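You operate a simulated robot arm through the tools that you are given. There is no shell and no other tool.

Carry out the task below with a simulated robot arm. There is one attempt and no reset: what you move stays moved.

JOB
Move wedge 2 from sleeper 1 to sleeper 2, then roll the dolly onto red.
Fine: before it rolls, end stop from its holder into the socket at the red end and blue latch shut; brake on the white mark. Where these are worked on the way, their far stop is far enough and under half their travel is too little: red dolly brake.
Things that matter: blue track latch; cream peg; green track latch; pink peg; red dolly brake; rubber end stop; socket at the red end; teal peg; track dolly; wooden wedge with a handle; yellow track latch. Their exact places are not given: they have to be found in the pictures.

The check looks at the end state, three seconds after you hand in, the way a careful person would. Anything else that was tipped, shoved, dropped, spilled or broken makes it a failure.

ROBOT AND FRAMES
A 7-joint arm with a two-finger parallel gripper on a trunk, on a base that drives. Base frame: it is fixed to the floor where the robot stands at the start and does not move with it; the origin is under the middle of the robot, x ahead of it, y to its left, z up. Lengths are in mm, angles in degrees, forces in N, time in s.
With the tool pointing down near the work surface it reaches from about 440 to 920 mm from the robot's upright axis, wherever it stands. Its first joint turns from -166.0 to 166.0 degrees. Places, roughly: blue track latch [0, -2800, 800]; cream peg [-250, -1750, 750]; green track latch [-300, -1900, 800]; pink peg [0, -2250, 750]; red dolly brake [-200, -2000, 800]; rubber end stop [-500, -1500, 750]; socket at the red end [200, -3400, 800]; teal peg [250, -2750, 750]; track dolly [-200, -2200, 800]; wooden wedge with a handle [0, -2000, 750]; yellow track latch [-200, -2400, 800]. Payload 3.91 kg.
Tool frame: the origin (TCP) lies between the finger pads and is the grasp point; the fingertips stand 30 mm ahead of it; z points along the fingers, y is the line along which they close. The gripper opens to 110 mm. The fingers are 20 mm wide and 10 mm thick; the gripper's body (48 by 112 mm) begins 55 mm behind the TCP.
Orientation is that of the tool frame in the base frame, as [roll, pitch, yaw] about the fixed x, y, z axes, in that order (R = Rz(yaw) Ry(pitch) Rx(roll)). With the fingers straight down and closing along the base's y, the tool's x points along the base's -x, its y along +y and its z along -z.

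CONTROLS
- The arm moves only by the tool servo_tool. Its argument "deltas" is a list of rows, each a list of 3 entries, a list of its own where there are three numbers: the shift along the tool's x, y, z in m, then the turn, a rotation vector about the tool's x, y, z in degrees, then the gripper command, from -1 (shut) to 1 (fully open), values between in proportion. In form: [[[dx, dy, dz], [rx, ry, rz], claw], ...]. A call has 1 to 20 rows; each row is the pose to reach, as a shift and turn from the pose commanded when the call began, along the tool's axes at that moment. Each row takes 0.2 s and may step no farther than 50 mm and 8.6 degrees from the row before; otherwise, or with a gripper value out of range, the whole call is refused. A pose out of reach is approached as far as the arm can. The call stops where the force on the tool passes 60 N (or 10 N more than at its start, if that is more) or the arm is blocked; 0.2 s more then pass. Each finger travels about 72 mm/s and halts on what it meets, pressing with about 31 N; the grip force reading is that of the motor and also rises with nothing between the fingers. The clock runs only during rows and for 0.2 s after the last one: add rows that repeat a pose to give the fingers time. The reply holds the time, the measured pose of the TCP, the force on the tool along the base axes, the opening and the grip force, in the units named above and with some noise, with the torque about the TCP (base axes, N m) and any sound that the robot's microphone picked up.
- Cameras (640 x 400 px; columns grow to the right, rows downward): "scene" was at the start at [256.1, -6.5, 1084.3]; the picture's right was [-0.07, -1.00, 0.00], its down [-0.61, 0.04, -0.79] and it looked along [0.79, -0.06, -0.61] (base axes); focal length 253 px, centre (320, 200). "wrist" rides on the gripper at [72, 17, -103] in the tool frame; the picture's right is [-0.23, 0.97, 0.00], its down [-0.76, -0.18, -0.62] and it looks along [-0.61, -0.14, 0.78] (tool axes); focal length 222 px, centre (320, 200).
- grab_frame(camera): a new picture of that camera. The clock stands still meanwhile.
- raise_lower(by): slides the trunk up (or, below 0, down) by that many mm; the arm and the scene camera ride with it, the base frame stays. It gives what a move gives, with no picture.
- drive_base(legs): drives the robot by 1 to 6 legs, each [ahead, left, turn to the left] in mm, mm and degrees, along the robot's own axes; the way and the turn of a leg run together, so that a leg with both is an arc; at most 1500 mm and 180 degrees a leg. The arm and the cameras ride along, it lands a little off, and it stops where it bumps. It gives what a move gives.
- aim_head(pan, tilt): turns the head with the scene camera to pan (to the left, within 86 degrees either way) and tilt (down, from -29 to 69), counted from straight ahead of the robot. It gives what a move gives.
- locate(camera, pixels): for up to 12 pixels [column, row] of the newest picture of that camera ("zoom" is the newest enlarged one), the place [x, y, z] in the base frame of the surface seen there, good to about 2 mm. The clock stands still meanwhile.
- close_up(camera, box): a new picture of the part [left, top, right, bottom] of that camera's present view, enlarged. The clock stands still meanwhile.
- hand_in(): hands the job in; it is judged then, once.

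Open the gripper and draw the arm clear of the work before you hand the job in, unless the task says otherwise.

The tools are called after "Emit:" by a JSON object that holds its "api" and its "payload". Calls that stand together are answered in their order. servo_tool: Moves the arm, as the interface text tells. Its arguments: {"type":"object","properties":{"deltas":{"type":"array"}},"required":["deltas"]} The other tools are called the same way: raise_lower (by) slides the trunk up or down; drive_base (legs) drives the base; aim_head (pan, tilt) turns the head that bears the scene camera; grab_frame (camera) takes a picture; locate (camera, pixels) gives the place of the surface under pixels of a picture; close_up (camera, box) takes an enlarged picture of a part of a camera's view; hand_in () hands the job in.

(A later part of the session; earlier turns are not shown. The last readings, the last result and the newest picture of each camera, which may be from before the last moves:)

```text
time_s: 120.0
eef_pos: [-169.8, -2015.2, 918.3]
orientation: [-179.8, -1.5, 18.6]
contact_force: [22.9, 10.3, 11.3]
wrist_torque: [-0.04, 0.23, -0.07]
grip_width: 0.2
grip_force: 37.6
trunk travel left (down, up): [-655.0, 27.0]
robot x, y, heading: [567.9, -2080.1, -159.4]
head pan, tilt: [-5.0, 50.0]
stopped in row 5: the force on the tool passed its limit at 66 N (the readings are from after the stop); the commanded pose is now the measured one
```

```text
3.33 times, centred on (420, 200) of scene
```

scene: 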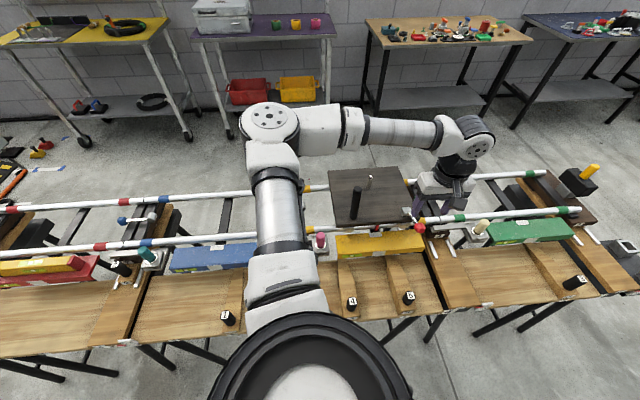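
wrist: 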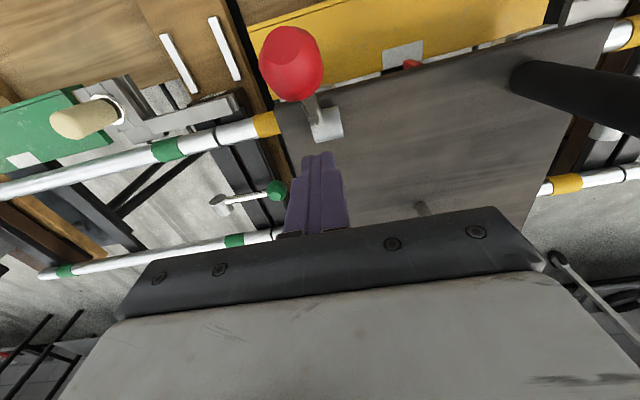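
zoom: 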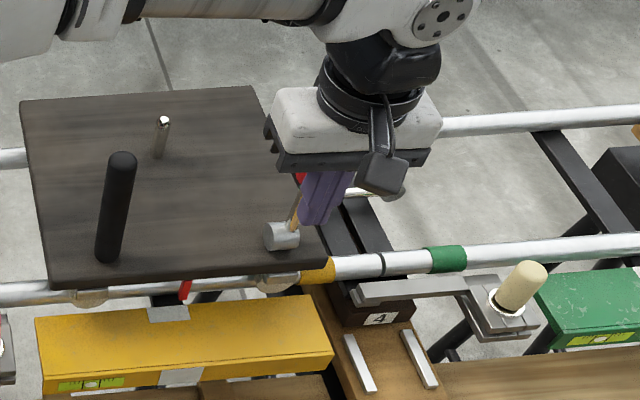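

The lever reached its far stop (force limit hit), and the dolly shifted a few mm, so it is released. I back off, straighten the tool and lift.

Emit:
{"api": "servo_tool", "payload": {"deltas": [[[0.01, 0, 0], [0, -0.5, -0.5], -1], [[0.03, 0, 0], [-0.2, -1.5, -1.5], -1], [[0.06, 0, -0.02], [-0.2, -1.5, -1.5], -1], [[0.07, 0, -0.06], [-0.2, -1.5, -1.5], -1], [[0.07, 0, -0.1], [-0.2, -1.5, -1.5], -1], [[0.07, 0, -0.1], [-0.2, -1.5, -1.5], -1]]}}

Emit:
{"api": "grab_frame", "payload": {"camera": "scene"}}

Emit:
{"api": "close_up", "payload": {"camera": "scene", "box": [310, 140, 450, 260]}}

Emit:
{"api": "locate", "payload": {"camera": "zoom", "pixels": [[420, 190], [430, 200], [440, 190], [420, 245], [345, 300], [300, 320], [250, 150], [165, 290], [455, 265], [240, 250], [300, 125], [430, 220]]}}

```text
time_s: 121.4
eef_pos: [-110.3, -1998.0, 1016.5]
orientation: [179.8, 0.2, 20.7]
contact_force: [-0.3, 0.0, 0.1]
wrist_torque: [-0.01, -0.04, -0.03]
grip_width: 0.1
grip_force: 37.8
trunk travel left (down, up): [-655.0, 27.0]
robot x, y, heading: [567.2, -2080.4, -159.6]
head pan, tilt: [-5.0, 50.0]
```

```text
taken
```

scene: 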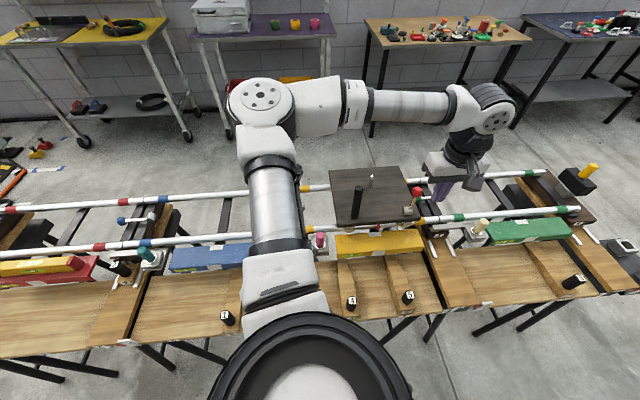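

```text
3.33 times, centred on (380, 200) of scene
```

zoom: 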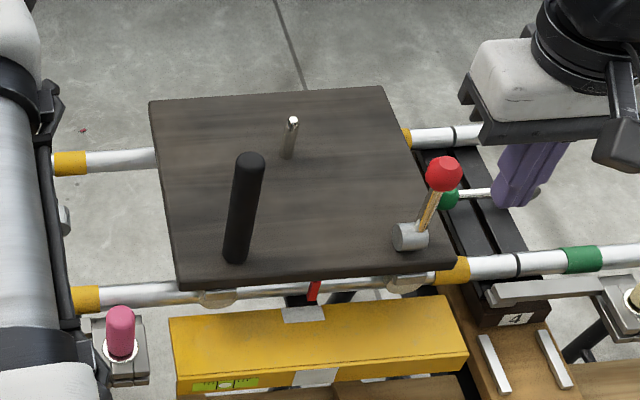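

```text
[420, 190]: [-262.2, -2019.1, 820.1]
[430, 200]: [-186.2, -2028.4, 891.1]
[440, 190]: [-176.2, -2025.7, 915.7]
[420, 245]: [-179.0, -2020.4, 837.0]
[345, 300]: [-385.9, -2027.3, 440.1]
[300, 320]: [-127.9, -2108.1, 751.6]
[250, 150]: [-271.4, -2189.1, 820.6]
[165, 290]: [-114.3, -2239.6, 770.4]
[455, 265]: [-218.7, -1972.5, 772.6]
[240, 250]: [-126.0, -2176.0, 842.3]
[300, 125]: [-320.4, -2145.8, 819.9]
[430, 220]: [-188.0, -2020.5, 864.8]
```

The lever now stands upright (≈90°), the far stop. I measure the black post to grip it for rolling.

Emit:
{"api": "close_up", "payload": {"camera": "scene", "box": [340, 170, 390, 240]}}

Emit:
{"api": "locate", "payload": {"camera": "zoom", "pixels": [[225, 105], [200, 110], [250, 110], [225, 92], [215, 180], [195, 180], [240, 180], [195, 280], [180, 290], [215, 290], [330, 360], [225, 120]]}}

```text
5.71 times, centred on (365, 205) of scene
```

zoom: 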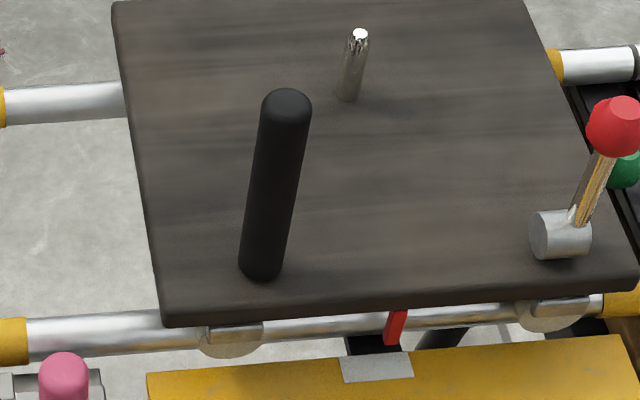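

```text
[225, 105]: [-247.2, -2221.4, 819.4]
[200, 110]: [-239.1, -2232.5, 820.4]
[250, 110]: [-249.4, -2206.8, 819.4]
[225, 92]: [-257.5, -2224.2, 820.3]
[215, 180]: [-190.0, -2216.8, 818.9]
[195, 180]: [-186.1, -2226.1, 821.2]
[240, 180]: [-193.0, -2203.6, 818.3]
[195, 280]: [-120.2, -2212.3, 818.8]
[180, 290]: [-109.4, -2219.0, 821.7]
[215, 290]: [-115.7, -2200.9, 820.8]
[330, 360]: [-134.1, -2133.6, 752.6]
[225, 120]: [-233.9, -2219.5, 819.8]
```

Emit:
{"api": "locate", "payload": {"camera": "zoom", "pixels": [[286, 103], [270, 110], [302, 110], [288, 93], [280, 160], [262, 160], [298, 160], [262, 260], [245, 260], [280, 260], [395, 325], [390, 342]]}}

```text
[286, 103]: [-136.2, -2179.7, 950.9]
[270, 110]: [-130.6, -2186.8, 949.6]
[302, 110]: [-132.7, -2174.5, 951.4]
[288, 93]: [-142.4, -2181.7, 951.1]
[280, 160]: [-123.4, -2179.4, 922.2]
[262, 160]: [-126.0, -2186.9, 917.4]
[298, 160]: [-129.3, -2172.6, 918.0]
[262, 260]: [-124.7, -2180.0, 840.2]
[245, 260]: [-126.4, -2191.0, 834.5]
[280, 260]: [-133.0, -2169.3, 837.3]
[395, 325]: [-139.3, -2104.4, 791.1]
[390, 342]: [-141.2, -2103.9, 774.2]
```

Post centre ≈ (-136,-2181), height 820–953. I move the open gripper above it, then lower to TCP z≈910 and close.

Emit:
{"api": "servo_tool", "payload": {"deltas": [[[-0.01, 0.035, 0], [0, 0, 0], 0.2], [[-0.03, 0.075, 0], [0, 0, 0], 0.2], [[-0.055, 0.115, 0], [0, 0, 0], 0.2], [[-0.08, 0.15, 0], [0, 0, 0], 0.2], [[-0.0887, 0.1621, 0], [0, 0, 0], 0.2], [[-0.0887, 0.1621, 0.01], [0, 0, 0], 0.2]]}}

Emit:
{"api": "grab_frame", "payload": {"camera": "wrist"}}

Emit:
{"api": "close_up", "payload": {"camera": "scene", "box": [310, 120, 450, 260]}}

```text
time_s: 122.8
eef_pos: [-136.0, -2179.5, 1007.5]
orientation: [179.8, 0.3, 20.6]
contact_force: [0.2, -0.2, -0.5]
wrist_torque: [-0.01, -0.01, 0.01]
grip_width: 65.9
grip_force: 0.0
trunk travel left (down, up): [-655.0, 27.0]
robot x, y, heading: [567.2, -2083.3, -159.8]
head pan, tilt: [-5.0, 50.0]
```

```text
taken
```

wrist: 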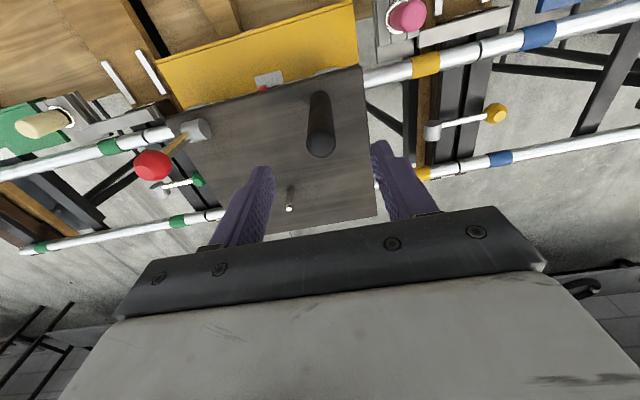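

```text
2.86 times, centred on (380, 190) of scene
```

zoom: 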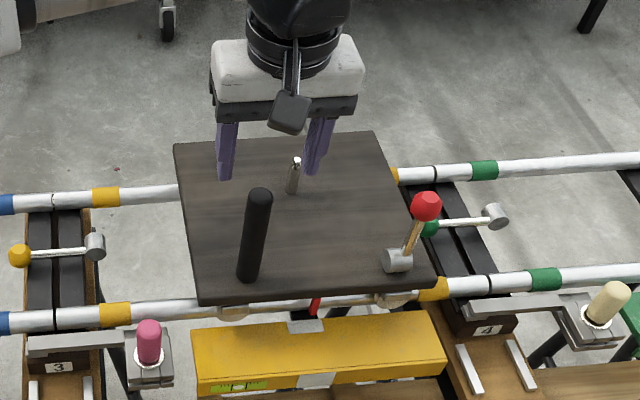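

The post is centred between the fingers. I descend and close.

Emit:
{"api": "servo_tool", "payload": {"deltas": [[[0, 0, 0.04], [0, 0, 0], 0.2], [[0, 0, 0.08], [0, 0, 0], 0.2], [[0, 0, 0.097], [0, 0, 0], 0.2], [[0, 0, 0.097], [0, 0, 0], -0.3], [[0, 0, 0.097], [0, 0, 0], -1], [[0, 0, 0.097], [0, 0, 0], -1], [[0, 0, 0.097], [0, 0, 0], -1]]}}

```text
time_s: 124.4
eef_pos: [-136.1, -2181.0, 909.9]
orientation: [179.9, 0.3, 20.6]
contact_force: [1.1, 0.0, -5.0]
wrist_torque: [1.33, 1.76, 0.16]
grip_width: 23.8
grip_force: 45.3
trunk travel left (down, up): [-655.0, 27.0]
robot x, y, heading: [568.1, -2077.5, -159.3]
head pan, tilt: [-5.0, 50.0]
```

Gripped at 23.8 mm. I start rolling gently toward the red end, 60 mm first.

Emit:
{"api": "servo_tool", "payload": {"deltas": [[[0, 0.004, 0], [0, 0, 0], -1], [[0, 0.01, 0], [0, 0, 0], -1], [[0, 0.02, 0], [0, 0, 0], -1], [[0, 0.03, 0], [0, 0, 0], -1], [[-0.0003, 0.042, 0], [0, 0, 0], -1], [[-0.0004, 0.052, 0], [0, 0, 0], -1], [[-0.0004, 0.06, 0], [0, 0, 0], -1], [[-0.0004, 0.06, 0], [0, 0, 0], -1]]}}

Emit:
{"api": "close_up", "payload": {"camera": "scene", "box": [310, 120, 450, 260]}}

```text
time_s: 126.2
eef_pos: [-115.9, -2235.4, 910.7]
orientation: [179.7, 0.1, 20.6]
contact_force: [5.2, 1.2, -15.2]
wrist_torque: [1.5, 1.48, 0.15]
grip_width: 24.2
grip_force: 45.2
trunk travel left (down, up): [-655.0, 27.0]
robot x, y, heading: [569.8, -2082.8, -159.5]
head pan, tilt: [-5.0, 50.0]
```

```text
2.86 times, centred on (380, 190) of scene
```

zoom: 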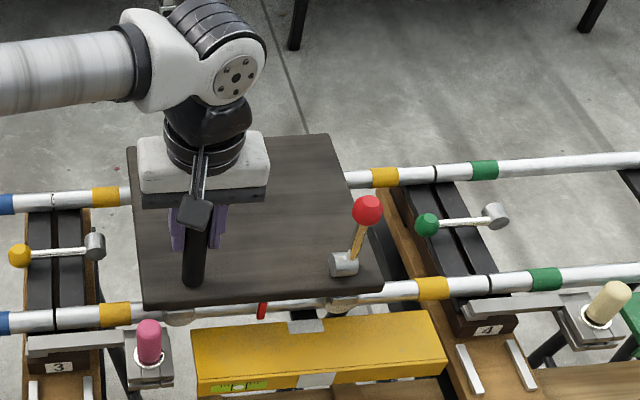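

It rolls freely, but there's a -15 N vertical load; I lower the hand 3 mm and continue another ~120 mm.

Emit:
{"api": "servo_tool", "payload": {"deltas": [[[0, 0.0, 0.0015], [0, 0, 0], -1], [[0, 0.004, 0.003], [0, 0, 0], -1], [[0, 0.015, 0.003], [0, 0, 0], -1], [[0, 0.03, 0.003], [0, 0, 0], -1], [[-0.0003, 0.045, 0.003], [0, 0, 0], -1], [[-0.0004, 0.06, 0.003], [0, 0, 0], -1], [[-0.0005, 0.075, 0.003], [0, 0, 0], -1], [[-0.0006, 0.09, 0.003], [0, 0, 0], -1], [[-0.0008, 0.105, 0.003], [0, 0, 0], -1], [[-0.0009, 0.115, 0.003], [0, 0, 0], -1], [[-0.0009, 0.12, 0.003], [0, 0, 0], -1]]}}

Emit:
{"api": "close_up", "payload": {"camera": "scene", "box": [250, 120, 430, 270]}}

```text
time_s: 128.6
eef_pos: [-73.0, -2348.0, 909.4]
orientation: [179.8, 0.1, 20.6]
contact_force: [7.6, 1.5, 14.6]
wrist_torque: [2.23, -0.64, -0.21]
grip_width: 24.0
grip_force: 45.1
trunk travel left (down, up): [-655.0, 27.0]
robot x, y, heading: [565.5, -2083.3, -159.8]
head pan, tilt: [-5.0, 50.0]
```

```text
2.67 times, centred on (340, 195) of scene
```

zoom: 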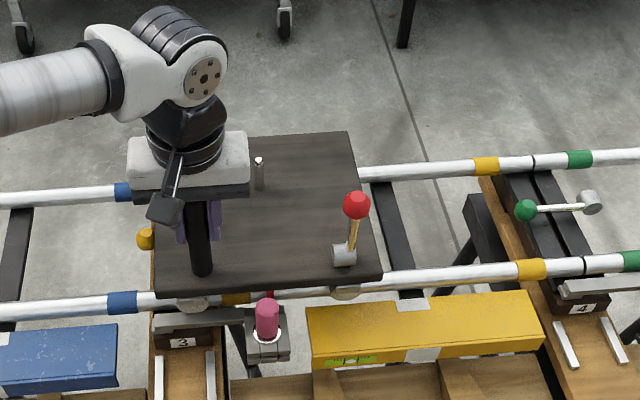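

Now a light +14 N downward press; I ease 1.5 mm and roll on over joint 3 and its latch, 100 mm first.

Emit:
{"api": "servo_tool", "payload": {"deltas": [[[0, 0.004, -0.0015], [0, 0, 0], -1], [[0, 0.014, -0.0015], [0, 0, 0], -1], [[0, 0.028, -0.0015], [0, 0, 0], -1], [[-0.0003, 0.043, -0.0015], [0, 0, 0], -1], [[-0.0004, 0.058, -0.0015], [0, 0, 0], -1], [[-0.0005, 0.073, -0.0015], [0, 0, 0], -1], [[-0.0006, 0.088, -0.0015], [0, 0, 0], -1], [[-0.0007, 0.1, -0.0015], [0, 0, 0], -1], [[-0.0007, 0.105, -0.0015], [0, 0, 0], -1]]}}

Emit:
{"api": "close_up", "payload": {"camera": "scene", "box": [220, 120, 400, 270]}}

```text
time_s: 130.6
eef_pos: [-36.4, -2447.0, 909.2]
orientation: [179.8, 0.0, 20.6]
contact_force: [21.8, 7.5, -14.6]
wrist_torque: [1.45, 1.0, 0.1]
grip_width: 24.0
grip_force: 45.0
trunk travel left (down, up): [-655.0, 27.0]
robot x, y, heading: [570.1, -2079.3, -159.3]
head pan, tilt: [-5.0, 50.0]
```

```text
2.67 times, centred on (310, 195) of scene
```

zoom: 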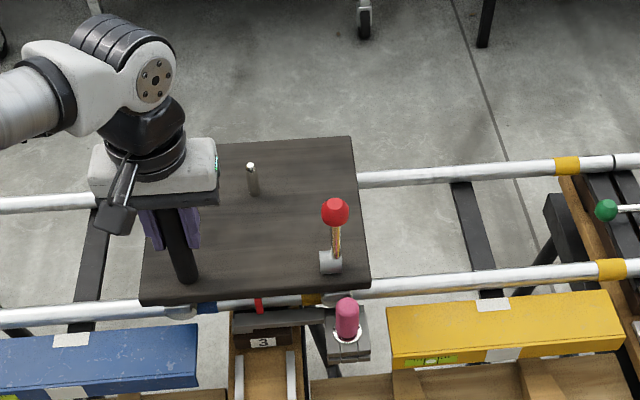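

There's 23 N outward side load, so my path drifts inboard; I correct by +3 mm in x and -z, then continue.

Emit:
{"api": "servo_tool", "payload": {"deltas": [[[0.002, 0.003, 0.001], [0, 0, 0], -1], [[0.003, 0.012, 0.001], [0, 0, 0], -1], [[0.003, 0.026, 0.001], [0, 0, 0], -1], [[0.003, 0.041, 0.001], [0, 0, 0], -1], [[0.003, 0.056, 0.001], [0, 0, 0], -1], [[0.003, 0.071, 0.001], [0, 0, 0], -1], [[0.003, 0.086, 0.001], [0, 0, 0], -1], [[0.003, 0.1, 0.001], [0, 0, 0], -1], [[0.003, 0.105, 0.001], [0, 0, 0], -1]]}}

Emit:
{"api": "close_up", "payload": {"camera": "scene", "box": [180, 120, 360, 270]}}

```text
time_s: 132.6
eef_pos: [1.4, -2545.9, 909.6]
orientation: [179.8, 0.1, 20.5]
contact_force: [0.3, -0.1, -8.6]
wrist_torque: [1.9, -0.27, -0.07]
grip_width: 24.1
grip_force: 45.1
trunk travel left (down, up): [-655.0, 27.0]
robot x, y, heading: [567.6, -2081.4, -159.8]
head pan, tilt: [-5.0, 50.0]
```

```text
2.67 times, centred on (270, 195) of scene
```

zoom: 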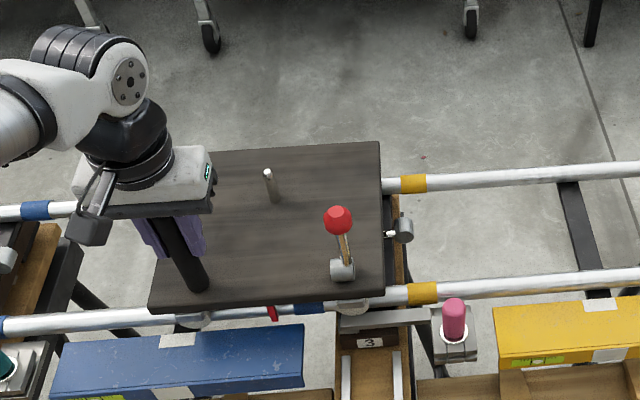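

Side load is gone. I continue 120 mm.

Emit:
{"api": "servo_tool", "payload": {"deltas": [[[0, 0.004, 0.0005], [0, 0, 0], -1], [[0, 0.014, 0.0005], [0, 0, 0], -1], [[0, 0.028, 0.0005], [0, 0, 0], -1], [[0, 0.043, 0.0005], [0, 0, 0], -1], [[0, 0.058, 0.0005], [0, 0, 0], -1], [[0, 0.073, 0.0005], [0, 0, 0], -1], [[0, 0.088, 0.0005], [0, 0, 0], -1], [[0, 0.103, 0.0005], [0, 0, 0], -1], [[0, 0.115, 0.0005], [0, 0, 0], -1], [[0, 0.12, 0.0005], [0, 0, 0], -1]]}}

Emit:
{"api": "close_up", "payload": {"camera": "scene", "box": [130, 120, 330, 280]}}

```text
time_s: 134.8
eef_pos: [38.3, -2640.1, 909.0]
orientation: [179.8, 0.3, 20.6]
contact_force: [11.7, 4.6, -3.2]
wrist_torque: [1.8, 0.33, 0.16]
grip_width: 24.0
grip_force: 45.2
out of reach, approached as far as the arm can: row 9, 10
trunk travel left (down, up): [-655.0, 27.0]
robot x, y, heading: [565.8, -2082.0, -159.6]
head pan, tilt: [-5.0, 50.0]
```

```text
2.50 times, centred on (230, 200) of scene
```

zoom: 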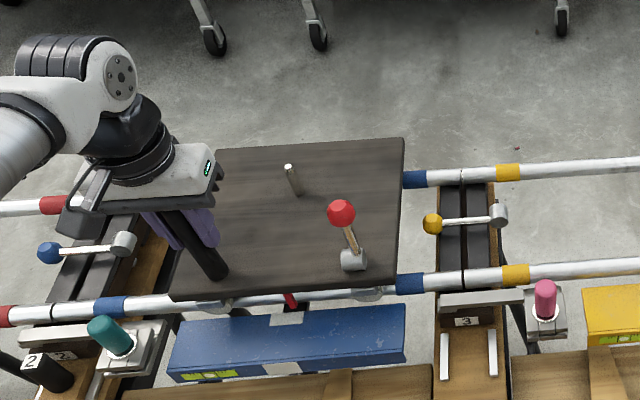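

The arm is at its reach limit with the pointer at blue's mark. I open, withdraw outward (the fingers straddle the post along the track), and lift.

Emit:
{"api": "servo_tool", "payload": {"deltas": [[[0, 0, 0], [0, 0, 0], -0.4], [[0, 0, 0], [0, 0, 0], -0.1], [[0, 0, 0], [0, 0, 0], 0.1], [[0.01, 0, 0], [0, 0, 0], 0.1], [[0.04, 0, 0], [0, 0, 0], 0.1], [[0.08, 0, -0.01], [0, 0, 0], 0.1], [[0.12, 0, -0.03], [0, 0, 0], 0.1], [[0.15, 0, -0.06], [0, 0, 0], 0.1], [[0.15, 0, -0.1], [0, 0, 0], 0.1]]}}

Emit:
{"api": "close_up", "payload": {"camera": "scene", "box": [130, 120, 330, 280]}}

```text
time_s: 136.8
eef_pos: [178.9, -2587.4, 1013.0]
orientation: [179.8, 0.2, 20.5]
contact_force: [-0.1, 0.0, -0.4]
wrist_torque: [-0.01, 0.02, -0.03]
grip_width: 60.4
grip_force: 0.0
trunk travel left (down, up): [-655.0, 27.0]
robot x, y, heading: [564.7, -2081.6, -159.9]
head pan, tilt: [-5.0, 50.0]
```

```text
2.50 times, centred on (230, 200) of scene
```

zoom: 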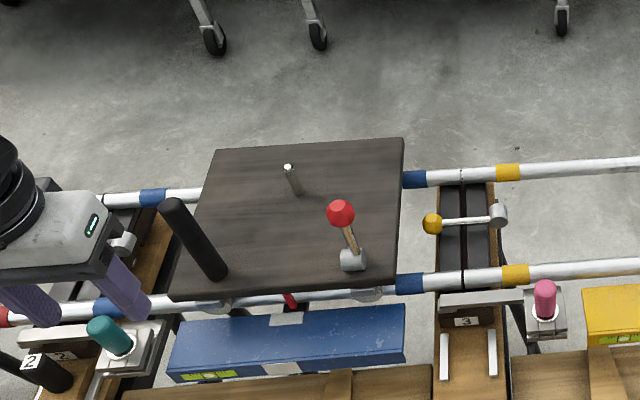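

The dolly stays put. I drive the base 600 mm left along the track.

Emit:
{"api": "drive_base", "payload": {"legs": [[0, 600, 0]]}}

Emit:
{"api": "aim_head", "payload": {"pan": 0, "tilt": 50}}

Emit:
{"api": "grab_frame", "payload": {"camera": "scene"}}

```text
time_s: 141.8
eef_pos: [383.5, -3138.5, 1011.9]
orientation: [179.8, 0.2, 20.5]
contact_force: [-0.3, 0.2, -1.1]
wrist_torque: [-0.01, 0.02, 0.01]
grip_width: 60.8
grip_force: 0.0
trunk travel left (down, up): [-655.0, 27.0]
robot x, y, heading: [768.6, -2632.2, -159.7]
head pan, tilt: [-5.0, 50.0]
```

```text
time_s: 142.5
eef_pos: [383.1, -3138.3, 1011.9]
orientation: [179.8, 0.2, 20.6]
contact_force: [-0.9, -0.4, 0.0]
wrist_torque: [-0.03, -0.02, 0.01]
grip_width: 60.6
grip_force: 0.1
trunk travel left (down, up): [-655.0, 27.0]
robot x, y, heading: [776.9, -2633.4, -159.3]
head pan, tilt: [0.0, 50.0]
```

```text
taken
```

scene: 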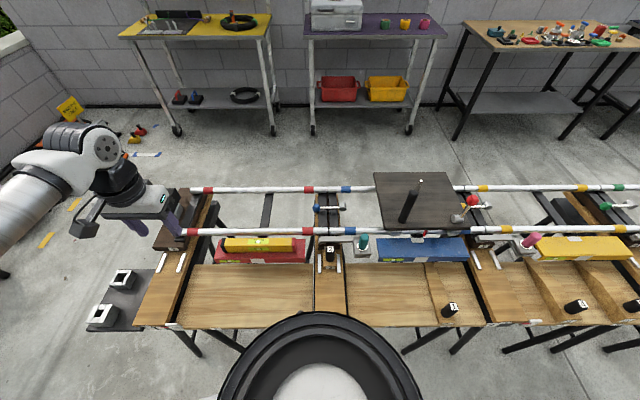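

I zoom on the dolly to find the post again.

Emit:
{"api": "close_up", "payload": {"camera": "scene", "box": [365, 165, 495, 270]}}

Emit:
{"api": "locate", "payload": {"camera": "zoom", "pixels": [[270, 82], [260, 90], [282, 88], [240, 160], [225, 170], [250, 170], [200, 250], [295, 335], [300, 350], [430, 230], [480, 175], [275, 75]]}}

```text
3.81 times, centred on (430, 218) of scene
```

zoom: 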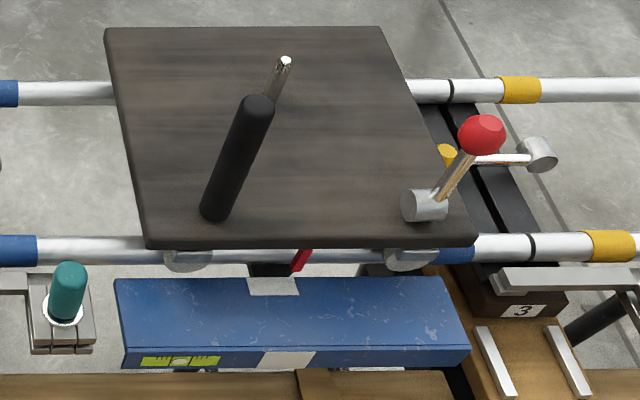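

```text
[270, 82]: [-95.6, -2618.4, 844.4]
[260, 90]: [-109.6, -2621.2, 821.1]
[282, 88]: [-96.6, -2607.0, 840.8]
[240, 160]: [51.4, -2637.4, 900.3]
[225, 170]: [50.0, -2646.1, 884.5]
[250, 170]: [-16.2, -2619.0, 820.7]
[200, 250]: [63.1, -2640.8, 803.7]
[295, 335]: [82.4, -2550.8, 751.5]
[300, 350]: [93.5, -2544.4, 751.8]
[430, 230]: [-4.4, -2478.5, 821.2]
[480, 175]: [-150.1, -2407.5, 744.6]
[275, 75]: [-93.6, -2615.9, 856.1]
```

I locate the post's top (258,105) and the pointer (300,260).

Emit:
{"api": "locate", "payload": {"camera": "zoom", "pixels": [[256, 105], [247, 112], [268, 112], [258, 98], [235, 150], [215, 205], [303, 255], [297, 268], [272, 285], [300, 285], [250, 285], [483, 135]]}}

```text
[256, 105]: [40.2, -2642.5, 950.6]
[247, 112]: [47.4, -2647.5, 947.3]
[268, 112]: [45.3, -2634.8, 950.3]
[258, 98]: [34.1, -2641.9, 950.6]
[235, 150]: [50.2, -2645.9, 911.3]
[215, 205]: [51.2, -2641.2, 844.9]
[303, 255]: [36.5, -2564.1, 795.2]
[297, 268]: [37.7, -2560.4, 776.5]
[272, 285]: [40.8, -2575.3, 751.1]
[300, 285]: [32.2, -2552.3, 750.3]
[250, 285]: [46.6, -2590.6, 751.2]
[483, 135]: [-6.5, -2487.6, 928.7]
```

Post centre ≈ (39,-2641); the pointer is at t≈2416, so 512 mm remain. I move the gripper back over the post.

Emit:
{"api": "servo_tool", "payload": {"deltas": [[[0, -0.045, 0], [0, 0, 0], 0.2], [[0, -0.09, 0], [0, 0, 0], 0.2], [[0, -0.135, 0], [0, 0, 0], 0.2], [[0, -0.18, 0], [0, 0, 0], 0.2], [[0, -0.225, 0], [0, 0, 0], 0.2], [[0, -0.27, 0], [0, 0, 0], 0.2], [[0, -0.315, 0], [0, 0, 0], 0.2], [[-0.01, -0.36, 0], [0, 0, 0], 0.2], [[-0.03, -0.4, 0], [0, 0, 0], 0.2], [[-0.05, -0.44, 0], [0, 0, 0], 0.2], [[-0.075, -0.48, 0], [0, 0, 0], 0.2], [[-0.1, -0.52, 0], [0, 0, 0], 0.2], [[-0.125, -0.555, 0], [0, 0, 0], 0.2], [[-0.147, -0.5865, 0], [0, 0, 0], 0.2], [[-0.147, -0.5865, 0], [0, 0, 0], 0.2]]}}

Emit:
{"api": "grab_frame", "payload": {"camera": "wrist"}}

Emit:
{"api": "close_up", "payload": {"camera": "scene", "box": [340, 120, 500, 260]}}

```text
time_s: 145.7
eef_pos: [39.5, -2641.4, 1011.2]
orientation: [179.8, 0.3, 20.6]
contact_force: [0.1, -0.7, 0.0]
wrist_torque: [0.01, 0.01, -0.02]
grip_width: 65.9
grip_force: 0.1
trunk travel left (down, up): [-655.0, 27.0]
robot x, y, heading: [771.4, -2631.8, -159.5]
head pan, tilt: [0.0, 50.0]
```

```text
taken
```

wrist: 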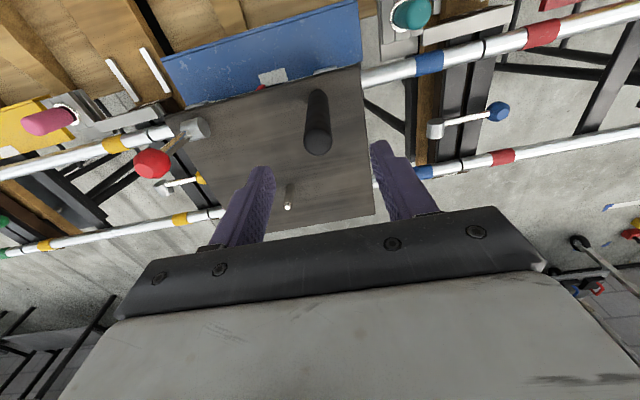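

```text
2.86 times, centred on (420, 190) of scene
```

zoom: 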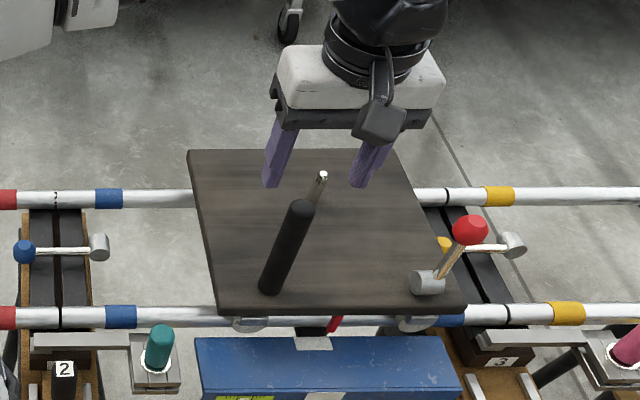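

Centred over the post; I descend and close on it.

Emit:
{"api": "servo_tool", "payload": {"deltas": [[[0, 0, 0.04], [0, 0, 0], 0.2], [[0, 0, 0.08], [0, 0, 0], 0.2], [[0, 0, 0.101], [0, 0, 0], 0.2], [[0, 0, 0.101], [0, 0, 0], -0.3], [[0, 0, 0.101], [0, 0, 0], -1], [[0, 0, 0.101], [0, 0, 0], -1], [[0, 0, 0.101], [0, 0, 0], -1]]}}

Emit:
{"api": "servo_tool", "payload": {"deltas": [[[0, 0.003, 0], [0, 0, 0], -1], [[0, 0.01, 0], [0, 0, 0], -1], [[0, 0.022, 0], [0, 0, 0], -1], [[0, 0.036, 0], [0, 0, 0], -1], [[-0.0002, 0.051, 0], [0, 0, 0], -1], [[-0.0003, 0.066, 0], [0, 0, 0], -1], [[-0.0004, 0.081, 0], [0, 0, 0], -1], [[-0.0005, 0.096, 0], [0, 0, 0], -1], [[-0.0005, 0.106, 0], [0, 0, 0], -1], [[-0.0005, 0.11, 0], [0, 0, 0], -1]]}}

Emit:
{"api": "close_up", "payload": {"camera": "scene", "box": [300, 120, 480, 270]}}

```text
time_s: 147.3
eef_pos: [38.8, -2643.0, 910.5]
orientation: [179.9, 0.2, 20.6]
contact_force: [2.0, 1.7, -3.4]
wrist_torque: [1.55, 1.05, 0.13]
grip_width: 23.8
grip_force: 45.3
trunk travel left (down, up): [-655.0, 27.0]
robot x, y, heading: [771.5, -2635.2, -159.6]
head pan, tilt: [0.0, 50.0]
```

```text
time_s: 149.5
eef_pos: [77.9, -2745.1, 910.5]
orientation: [179.7, 0.1, 20.7]
contact_force: [3.9, 1.6, -11.0]
wrist_torque: [1.75, 0.95, -0.02]
grip_width: 24.1
grip_force: 44.9
trunk travel left (down, up): [-655.0, 27.0]
robot x, y, heading: [773.1, -2634.4, -159.7]
head pan, tilt: [0.0, 50.0]
```

```text
2.67 times, centred on (390, 195) of scene
```

zoom: 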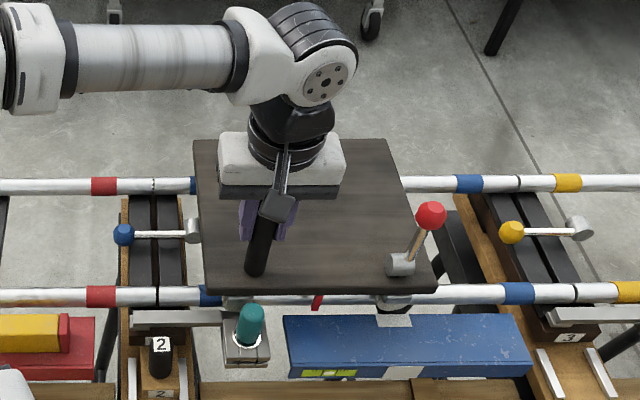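

Rolling well. Next comes the crossing of joint 2 over the blue latch; another 110 mm with 1 mm lower hand.

Emit:
{"api": "servo_tool", "payload": {"deltas": [[[0, 0.003, 0.001], [0, 0, 0], -1], [[0, 0.01, 0.001], [0, 0, 0], -1], [[0, 0.022, 0.001], [0, 0, 0], -1], [[0, 0.036, 0.001], [0, 0, 0], -1], [[-0.0002, 0.051, 0.001], [0, 0, 0], -1], [[-0.0003, 0.066, 0.001], [0, 0, 0], -1], [[-0.0004, 0.081, 0.001], [0, 0, 0], -1], [[-0.0005, 0.096, 0.001], [0, 0, 0], -1], [[-0.0005, 0.106, 0.001], [0, 0, 0], -1], [[-0.0005, 0.11, 0.001], [0, 0, 0], -1]]}}

Emit:
{"api": "close_up", "payload": {"camera": "scene", "box": [260, 120, 440, 270]}}

```text
time_s: 151.7
eef_pos: [116.2, -2848.6, 910.0]
orientation: [179.9, 0.2, 20.6]
contact_force: [17.7, 7.4, -9.5]
wrist_torque: [1.62, 0.22, 0.05]
grip_width: 23.7
grip_force: 44.6
trunk travel left (down, up): [-655.0, 27.0]
robot x, y, heading: [767.8, -2631.4, -159.6]
head pan, tilt: [0.0, 50.0]
```

```text
2.67 times, centred on (350, 195) of scene
```

zoom: 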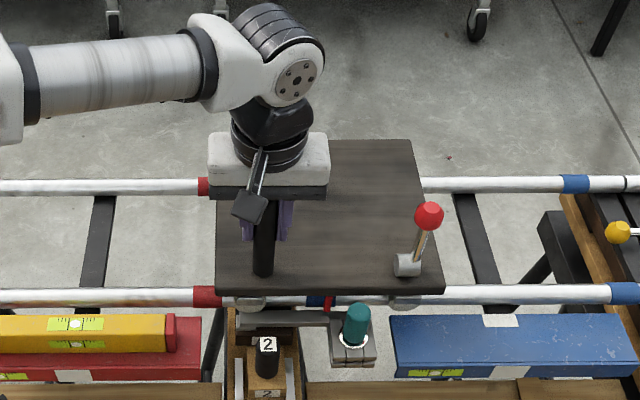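

Over the joint. A 19 N outward load again; I correct +2.5 mm and continue.

Emit:
{"api": "servo_tool", "payload": {"deltas": [[[0.001, 0.003, 0], [0, 0, 0], -1], [[0.002, 0.01, 0], [0, 0, 0], -1], [[0.0025, 0.022, 0], [0, 0, 0], -1], [[0.0025, 0.036, 0], [0, 0, 0], -1], [[0.0025, 0.051, 0], [0, 0, 0], -1], [[0.0025, 0.066, 0], [0, 0, 0], -1], [[0.0025, 0.081, 0], [0, 0, 0], -1], [[0.0025, 0.096, 0], [0, 0, 0], -1], [[0.0025, 0.106, 0], [0, 0, 0], -1], [[0.0025, 0.11, 0], [0, 0, 0], -1]]}}

Emit:
{"api": "close_up", "payload": {"camera": "scene", "box": [220, 120, 400, 270]}}

```text
time_s: 153.9
eef_pos: [155.7, -2952.7, 910.8]
orientation: [179.9, 0.3, 20.5]
contact_force: [-14.2, -6.6, 4.9]
wrist_torque: [1.63, 1.0, 0.01]
grip_width: 23.8
grip_force: 44.9
trunk travel left (down, up): [-655.0, 27.0]
robot x, y, heading: [771.0, -2633.4, -159.8]
head pan, tilt: [0.0, 50.0]
```

```text
2.67 times, centred on (310, 195) of scene
```

zoom: 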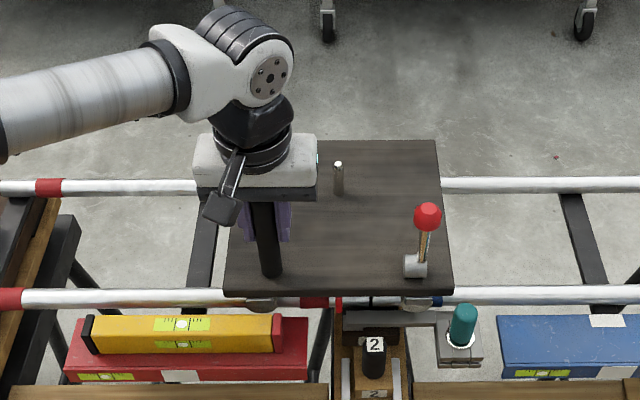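

Remaining ≈179 mm. I correct -1.5 mm and continue 90 mm, watching the spirit level on the red beam.

Emit:
{"api": "servo_tool", "payload": {"deltas": [[[-0.001, 0.003, 0], [0, 0, 0], -1], [[-0.0015, 0.01, 0], [0, 0, 0], -1], [[-0.0015, 0.02, 0], [0, 0, 0], -1], [[-0.0015, 0.033, 0], [0, 0, 0], -1], [[-0.0015, 0.046, 0], [0, 0, 0], -1], [[-0.0015, 0.059, 0], [0, 0, 0], -1], [[-0.0015, 0.072, 0], [0, 0, 0], -1], [[-0.0015, 0.083, 0], [0, 0, 0], -1], [[-0.0015, 0.09, 0], [0, 0, 0], -1]]}}

Emit:
{"api": "close_up", "payload": {"camera": "scene", "box": [190, 120, 370, 270]}}

```text
time_s: 155.9
eef_pos: [187.5, -3034.2, 910.7]
orientation: [179.8, 0.2, 20.6]
contact_force: [6.6, 1.3, 8.9]
wrist_torque: [2.16, -0.34, -0.05]
grip_width: 24.0
grip_force: 45.0
trunk travel left (down, up): [-655.0, 27.0]
robot x, y, heading: [770.1, -2632.1, -159.5]
head pan, tilt: [0.0, 50.0]
```

```text
2.67 times, centred on (280, 195) of scene
```

zoom: 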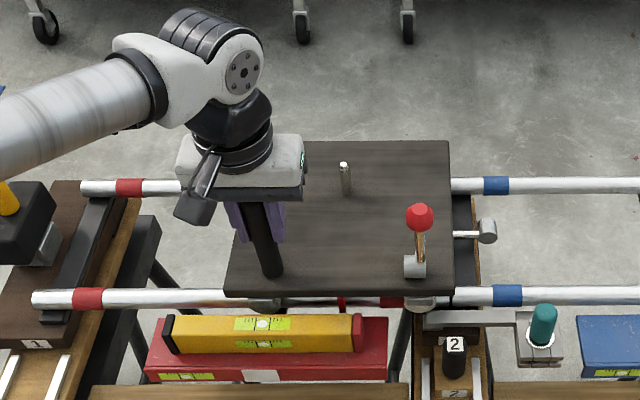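

I measure the pointer (340,302) and red mark again for the final distance.

Emit:
{"api": "close_up", "payload": {"camera": "scene", "box": [220, 210, 320, 280]}}

Emit:
{"api": "locate", "payload": {"camera": "zoom", "pixels": [[440, 145], [441, 155], [442, 165], [440, 135], [195, 318], [250, 318], [222, 325], [200, 330], [120, 200], [400, 190]]}}

```text
5.71 times, centred on (270, 245) of scene
```

zoom: 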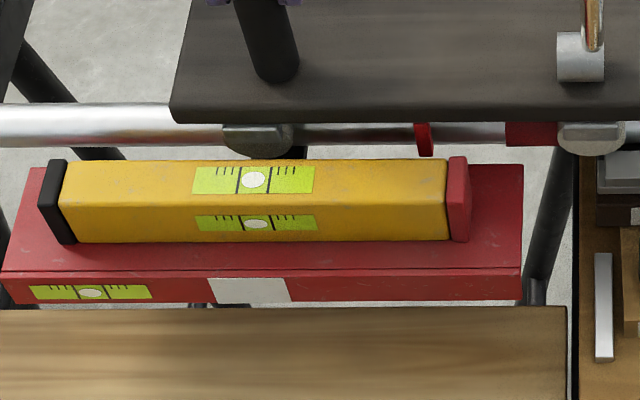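

```text
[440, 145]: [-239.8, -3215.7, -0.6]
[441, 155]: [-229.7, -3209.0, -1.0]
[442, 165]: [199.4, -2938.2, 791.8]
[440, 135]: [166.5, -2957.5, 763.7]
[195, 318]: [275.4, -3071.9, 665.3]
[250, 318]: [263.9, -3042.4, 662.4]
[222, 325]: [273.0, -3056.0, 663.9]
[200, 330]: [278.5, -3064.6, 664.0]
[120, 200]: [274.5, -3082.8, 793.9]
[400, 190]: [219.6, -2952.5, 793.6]
```

Emit:
{"api": "locate", "payload": {"camera": "zoom", "pixels": [[423, 130], [424, 140], [425, 150], [210, 283], [286, 281], [218, 298], [288, 298], [248, 288]]}}

```text
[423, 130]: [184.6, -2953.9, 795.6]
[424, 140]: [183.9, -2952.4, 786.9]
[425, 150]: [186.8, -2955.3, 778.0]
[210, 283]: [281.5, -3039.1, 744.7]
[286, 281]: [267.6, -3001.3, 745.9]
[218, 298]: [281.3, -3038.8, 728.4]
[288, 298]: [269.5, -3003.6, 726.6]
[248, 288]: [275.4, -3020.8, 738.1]
```

Remaining 93 mm to the mark's centre. I roll that, slowing at the end.

Emit:
{"api": "servo_tool", "payload": {"deltas": [[[0, 0.003, 0], [0, 0, 0], -1], [[0, 0.01, 0], [0, 0, 0], -1], [[0, 0.022, 0], [0, 0, 0], -1], [[0, 0.036, 0], [0, 0, 0], -1], [[0, 0.05, 0], [0, 0, 0], -1], [[0, 0.064, 0], [0, 0, 0], -1], [[0, 0.077, 0], [0, 0, 0], -1], [[0, 0.087, 0], [0, 0, 0], -1], [[0, 0.092, 0], [0, 0, 0], -1], [[0, 0.0935, 0], [0, 0, 0], -1], [[0, 0.0935, 0], [0, 0, 0], -1]]}}

Emit:
{"api": "close_up", "payload": {"camera": "scene", "box": [200, 210, 300, 280]}}

```text
time_s: 158.3
eef_pos: [221.7, -3122.9, 910.9]
orientation: [179.9, 0.1, 20.5]
contact_force: [21.3, 8.7, -12.3]
wrist_torque: [1.62, 0.43, 0.07]
grip_width: 23.7
grip_force: 45.4
trunk travel left (down, up): [-655.0, 27.0]
robot x, y, heading: [775.9, -2634.6, -159.7]
head pan, tilt: [0.0, 50.0]
```

```text
5.71 times, centred on (250, 245) of scene
```

zoom: 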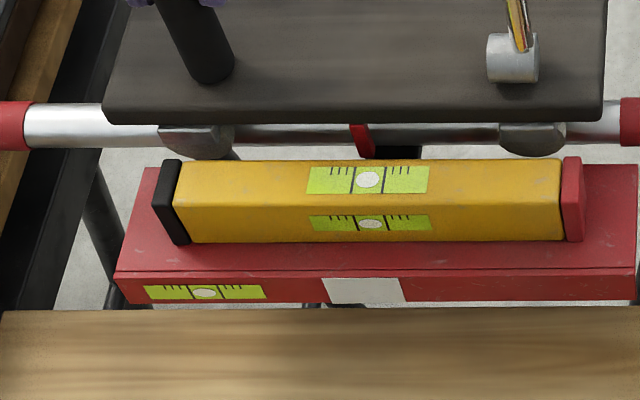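

Emit:
{"api": "locate", "payload": {"camera": "zoom", "pixels": [[358, 130], [360, 140], [366, 150], [325, 283], [400, 281], [364, 288]]}}

```text
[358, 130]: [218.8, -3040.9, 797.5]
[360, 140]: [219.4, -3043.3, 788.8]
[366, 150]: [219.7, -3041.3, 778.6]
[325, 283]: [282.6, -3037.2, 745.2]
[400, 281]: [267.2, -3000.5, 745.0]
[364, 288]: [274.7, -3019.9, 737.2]
```

The pointer is at t≈2929.5, the mark's centre at ≈2927: on the mark. I relax the side load, open, and withdraw outward and up.

Emit:
{"api": "servo_tool", "payload": {"deltas": [[[0.002, 0, 0.001], [0, 0, 0], -1], [[0.0025, 0, 0.001], [0, 0, 0], -0.5], [[0.0025, 0, 0.001], [0, 0, 0], -0.2], [[0.0025, 0, 0.001], [0, 0, 0], 0.1], [[0.0025, 0, 0.001], [0, 0, 0], 0.1], [[0.02, 0, 0], [0, 0, 0], 0.1], [[0.05, 0, 0], [0, 0, 0], 0.1], [[0.09, 0, -0.01], [0, 0, 0], 0.1], [[0.13, 0, -0.03], [0, 0, 0], 0.1], [[0.16, 0, -0.06], [0, 0, 0], 0.1], [[0.16, 0, -0.1], [0, 0, 0], 0.1]]}}

Emit:
{"api": "close_up", "payload": {"camera": "scene", "box": [180, 140, 320, 280]}}

Emit:
{"api": "locate", "payload": {"camera": "zoom", "pixels": [[375, 152], [385, 160], [362, 158], [376, 168], [378, 195], [377, 215], [372, 235], [360, 238], [390, 235], [290, 293], [292, 280], [376, 142]]}}

```text
time_s: 160.7
eef_pos: [369.7, -3066.7, 1009.4]
orientation: [179.8, 0.1, 20.6]
contact_force: [0.0, 0.4, -0.3]
wrist_torque: [0.01, -0.01, -0.05]
grip_width: 60.7
grip_force: 0.0
trunk travel left (down, up): [-655.0, 27.0]
robot x, y, heading: [774.0, -2631.6, -159.5]
head pan, tilt: [0.0, 50.0]
```

```text
2.86 times, centred on (250, 210) of scene
```

zoom: 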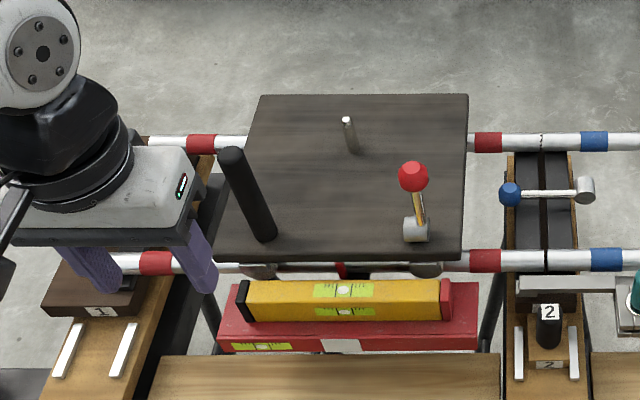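

```text
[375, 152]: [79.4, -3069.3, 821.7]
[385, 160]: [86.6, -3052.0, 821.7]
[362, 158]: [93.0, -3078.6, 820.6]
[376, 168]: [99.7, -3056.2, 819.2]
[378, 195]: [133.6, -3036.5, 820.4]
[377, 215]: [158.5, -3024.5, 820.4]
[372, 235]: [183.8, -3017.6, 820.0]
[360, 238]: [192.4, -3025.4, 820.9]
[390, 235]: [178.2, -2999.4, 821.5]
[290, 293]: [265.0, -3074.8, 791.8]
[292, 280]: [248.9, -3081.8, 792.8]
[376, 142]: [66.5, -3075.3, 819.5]
```

I zoom on the brake lever and pointer to measure them.

Emit:
{"api": "close_up", "payload": {"camera": "scene", "box": [240, 180, 310, 250]}}

Emit:
{"api": "locate", "payload": {"camera": "zoom", "pixels": [[322, 100], [300, 105], [345, 105], [322, 85], [320, 125], [328, 165], [335, 200], [325, 235], [310, 220], [340, 230], [155, 325], [157, 340]]}}

```text
5.71 times, centred on (275, 215) of scene
```

zoom: 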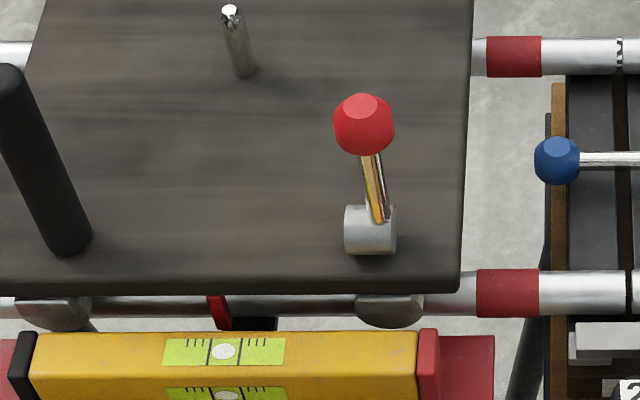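

```text
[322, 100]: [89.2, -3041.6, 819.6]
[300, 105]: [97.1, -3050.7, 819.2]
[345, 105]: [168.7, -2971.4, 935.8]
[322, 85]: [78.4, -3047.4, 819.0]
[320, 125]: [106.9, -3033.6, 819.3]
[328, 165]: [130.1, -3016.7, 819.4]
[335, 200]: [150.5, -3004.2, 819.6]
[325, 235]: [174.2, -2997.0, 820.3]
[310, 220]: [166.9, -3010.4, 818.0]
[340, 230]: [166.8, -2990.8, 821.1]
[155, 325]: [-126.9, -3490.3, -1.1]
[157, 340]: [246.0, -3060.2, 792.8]
```

Emit:
{"api": "locate", "payload": {"camera": "zoom", "pixels": [[363, 110], [340, 120], [388, 120], [363, 140], [362, 100], [372, 170], [378, 200], [370, 230], [350, 235], [390, 235], [219, 305], [221, 318]]}}

```text
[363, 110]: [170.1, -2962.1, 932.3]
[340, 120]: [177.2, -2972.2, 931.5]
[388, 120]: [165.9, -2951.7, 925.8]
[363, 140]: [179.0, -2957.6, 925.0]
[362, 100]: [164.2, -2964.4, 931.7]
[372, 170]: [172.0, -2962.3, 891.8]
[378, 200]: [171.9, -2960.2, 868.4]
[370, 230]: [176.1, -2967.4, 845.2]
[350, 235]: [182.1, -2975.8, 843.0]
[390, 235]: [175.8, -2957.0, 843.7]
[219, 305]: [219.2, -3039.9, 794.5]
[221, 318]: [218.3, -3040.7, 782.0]
```

The pointer sits at t≈2928 on red's mark (2907–2947). The lever stands upright at t≈2835 (knob ≈ (168,-2960,920)). I bring the closed fingers to its inboard side.

Emit:
{"api": "servo_tool", "payload": {"deltas": [[[-0.03, -0.03, 0], [0, 0, 0], -1], [[-0.06, -0.06, 0], [0, 0, 0], -1], [[-0.09, -0.09, 0], [0, 0, 0], -1], [[-0.12, -0.12, 0], [0, 0, 0], -1], [[-0.15, -0.15, 0], [0, 0, 0], -1], [[-0.175, -0.165, 0], [0, 0, 0], -1], [[-0.1892, -0.1707, 0], [0, 0, 0], -1], [[-0.1892, -0.1707, 0], [0, 0, 0], -1]]}}

Emit:
{"api": "grab_frame", "payload": {"camera": "wrist"}}

Emit:
{"api": "close_up", "payload": {"camera": "scene", "box": [200, 120, 340, 260]}}

```text
time_s: 162.5
eef_pos: [131.7, -2972.7, 1010.0]
orientation: [179.8, 0.3, 20.6]
contact_force: [0.4, 0.7, -1.3]
wrist_torque: [0.01, 0.02, 0.01]
grip_width: 0.0
grip_force: 30.8
trunk travel left (down, up): [-655.0, 27.0]
robot x, y, heading: [772.2, -2635.9, -159.5]
head pan, tilt: [0.0, 50.0]
```

```text
taken
```

wrist: 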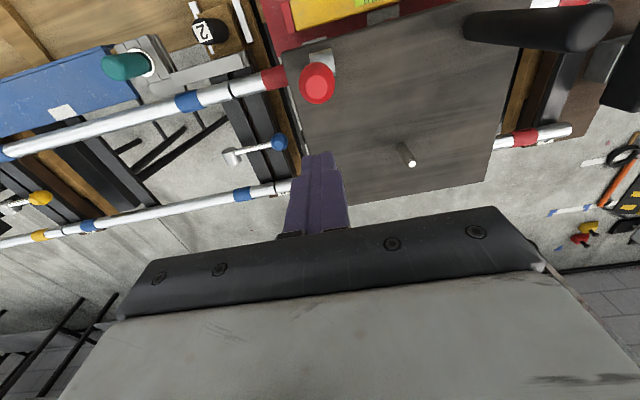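

```text
2.86 times, centred on (270, 190) of scene
```

zoom: 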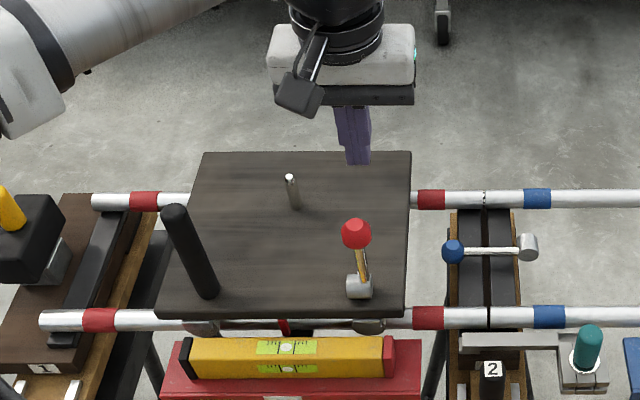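

I check the knob in the wrist picture (317,82).

Emit:
{"api": "locate", "payload": {"camera": "wrist", "pixels": [[317, 82], [302, 84], [332, 82], [317, 68], [317, 98], [320, 58]]}}

```text
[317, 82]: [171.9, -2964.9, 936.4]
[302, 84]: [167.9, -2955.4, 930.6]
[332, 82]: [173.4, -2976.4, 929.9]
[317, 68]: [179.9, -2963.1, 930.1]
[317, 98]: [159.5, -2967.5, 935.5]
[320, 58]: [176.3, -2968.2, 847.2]
```

The knob is 7 mm further along y. I correct, descend to tip z≈903, and push the lever outboard in small steps.

Emit:
{"api": "servo_tool", "payload": {"deltas": [[[0, 0.007, 0.02], [0, 0, 0], -1], [[0, 0.007, 0.055], [0, 0, 0], -1], [[0, 0.007, 0.077], [0, 0, 0], -1], [[0.01, 0.007, 0.077], [0, 0, 0], -1], [[0.02, 0.007, 0.077], [0, 0, 0], -1], [[0.03, 0.007, 0.079], [0, 0, 0], -1], [[0.04, 0.007, 0.082], [0, 0, 0], -1]]}}

Emit:
{"api": "close_up", "payload": {"camera": "scene", "box": [200, 140, 340, 260]}}

```text
time_s: 164.1
eef_pos: [170.9, -2965.5, 928.4]
orientation: [179.9, 0.2, 20.5]
contact_force: [0.3, -0.8, 0.6]
wrist_torque: [0.03, -0.01, 0.02]
grip_width: 0.2
grip_force: 31.2
trunk travel left (down, up): [-655.0, 27.0]
robot x, y, heading: [772.7, -2633.8, -159.7]
head pan, tilt: [0.0, 50.0]
```

```text
3.33 times, centred on (270, 200) of scene
```

zoom: 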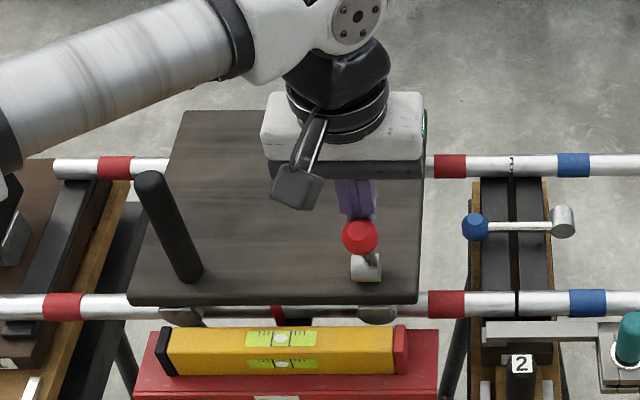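

It follows. I continue outward and down along the arc.

Emit:
{"api": "servo_tool", "payload": {"deltas": [[[0.01, 0, 0.002], [0, 0, 0], -1], [[0.02, 0, 0.006], [0, 0, 0], -1], [[0.03, 0, 0.011], [0, 0, 0], -1], [[0.038, 0, 0.017], [0, 0, 0], -1], [[0.044, 0, 0.021], [0, 0, 0], -1]]}}

Emit:
{"api": "close_up", "payload": {"camera": "scene", "box": [200, 140, 340, 260]}}

```text
time_s: 165.3
eef_pos: [213.8, -2951.0, 908.0]
orientation: [179.8, 0.1, 20.6]
contact_force: [1.1, 0.0, -0.1]
wrist_torque: [-0.02, -0.01, -0.02]
grip_width: 0.0
grip_force: 31.3
trunk travel left (down, up): [-655.0, 27.0]
robot x, y, heading: [771.5, -2633.9, -159.6]
head pan, tilt: [0.0, 50.0]
```

```text
3.33 times, centred on (270, 200) of scene
```

zoom: 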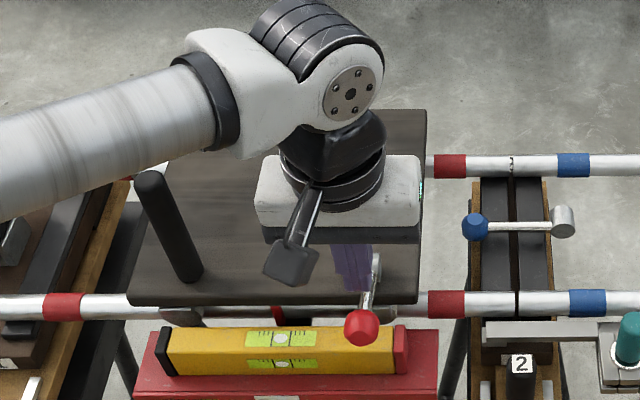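

I locate the knob to press it down from above.

Emit:
{"api": "locate", "payload": {"camera": "zoom", "pixels": [[362, 320], [348, 325], [376, 325], [362, 312], [362, 338], [368, 300]]}}

```text
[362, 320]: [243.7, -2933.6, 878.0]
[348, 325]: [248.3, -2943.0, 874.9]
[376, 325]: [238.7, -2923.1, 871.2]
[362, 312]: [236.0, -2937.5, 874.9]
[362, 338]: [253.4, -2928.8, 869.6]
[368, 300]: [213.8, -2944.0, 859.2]
```

The knob is back at its initial height (top ≈878). I press on it from above to make sure it is on its stop.

Emit:
{"api": "servo_tool", "payload": {"deltas": [[[0, 0, -0.025], [0, 0, 0], -1], [[0.015, -0.003, -0.025], [0, 0, 0], -1], [[0.031, -0.0055, -0.025], [0, 0, 0], -1], [[0.031, -0.0055, -0.01], [0, 0, 0], -1], [[0.031, -0.0055, -0.002], [0, 0, 0], -1], [[0.031, -0.0055, 0.002], [0, 0, 0], -1], [[0.031, -0.0055, 0.004], [0, 0, 0], -1]]}}

Emit:
{"api": "close_up", "payload": {"camera": "scene", "box": [200, 140, 340, 260]}}

```text
time_s: 166.9
eef_pos: [240.5, -2932.8, 907.0]
orientation: [179.8, 0.6, 20.6]
contact_force: [5.1, 2.3, 39.5]
wrist_torque: [-0.01, -0.17, 0.31]
grip_width: 0.1
grip_force: 31.3
trunk travel left (down, up): [-655.0, 27.0]
robot x, y, heading: [771.0, -2635.9, -159.5]
head pan, tilt: [0.0, 50.0]
```

```text
3.33 times, centred on (270, 200) of scene
```

zoom: 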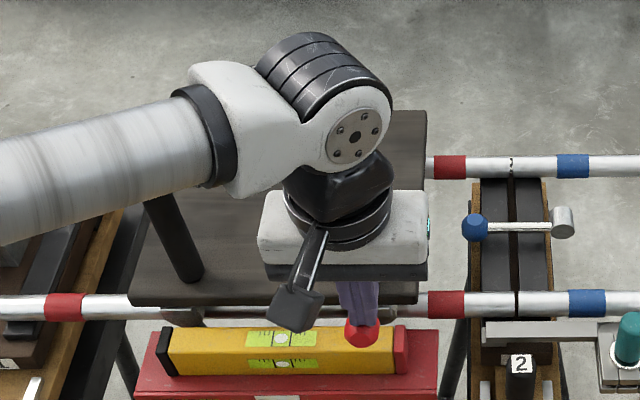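

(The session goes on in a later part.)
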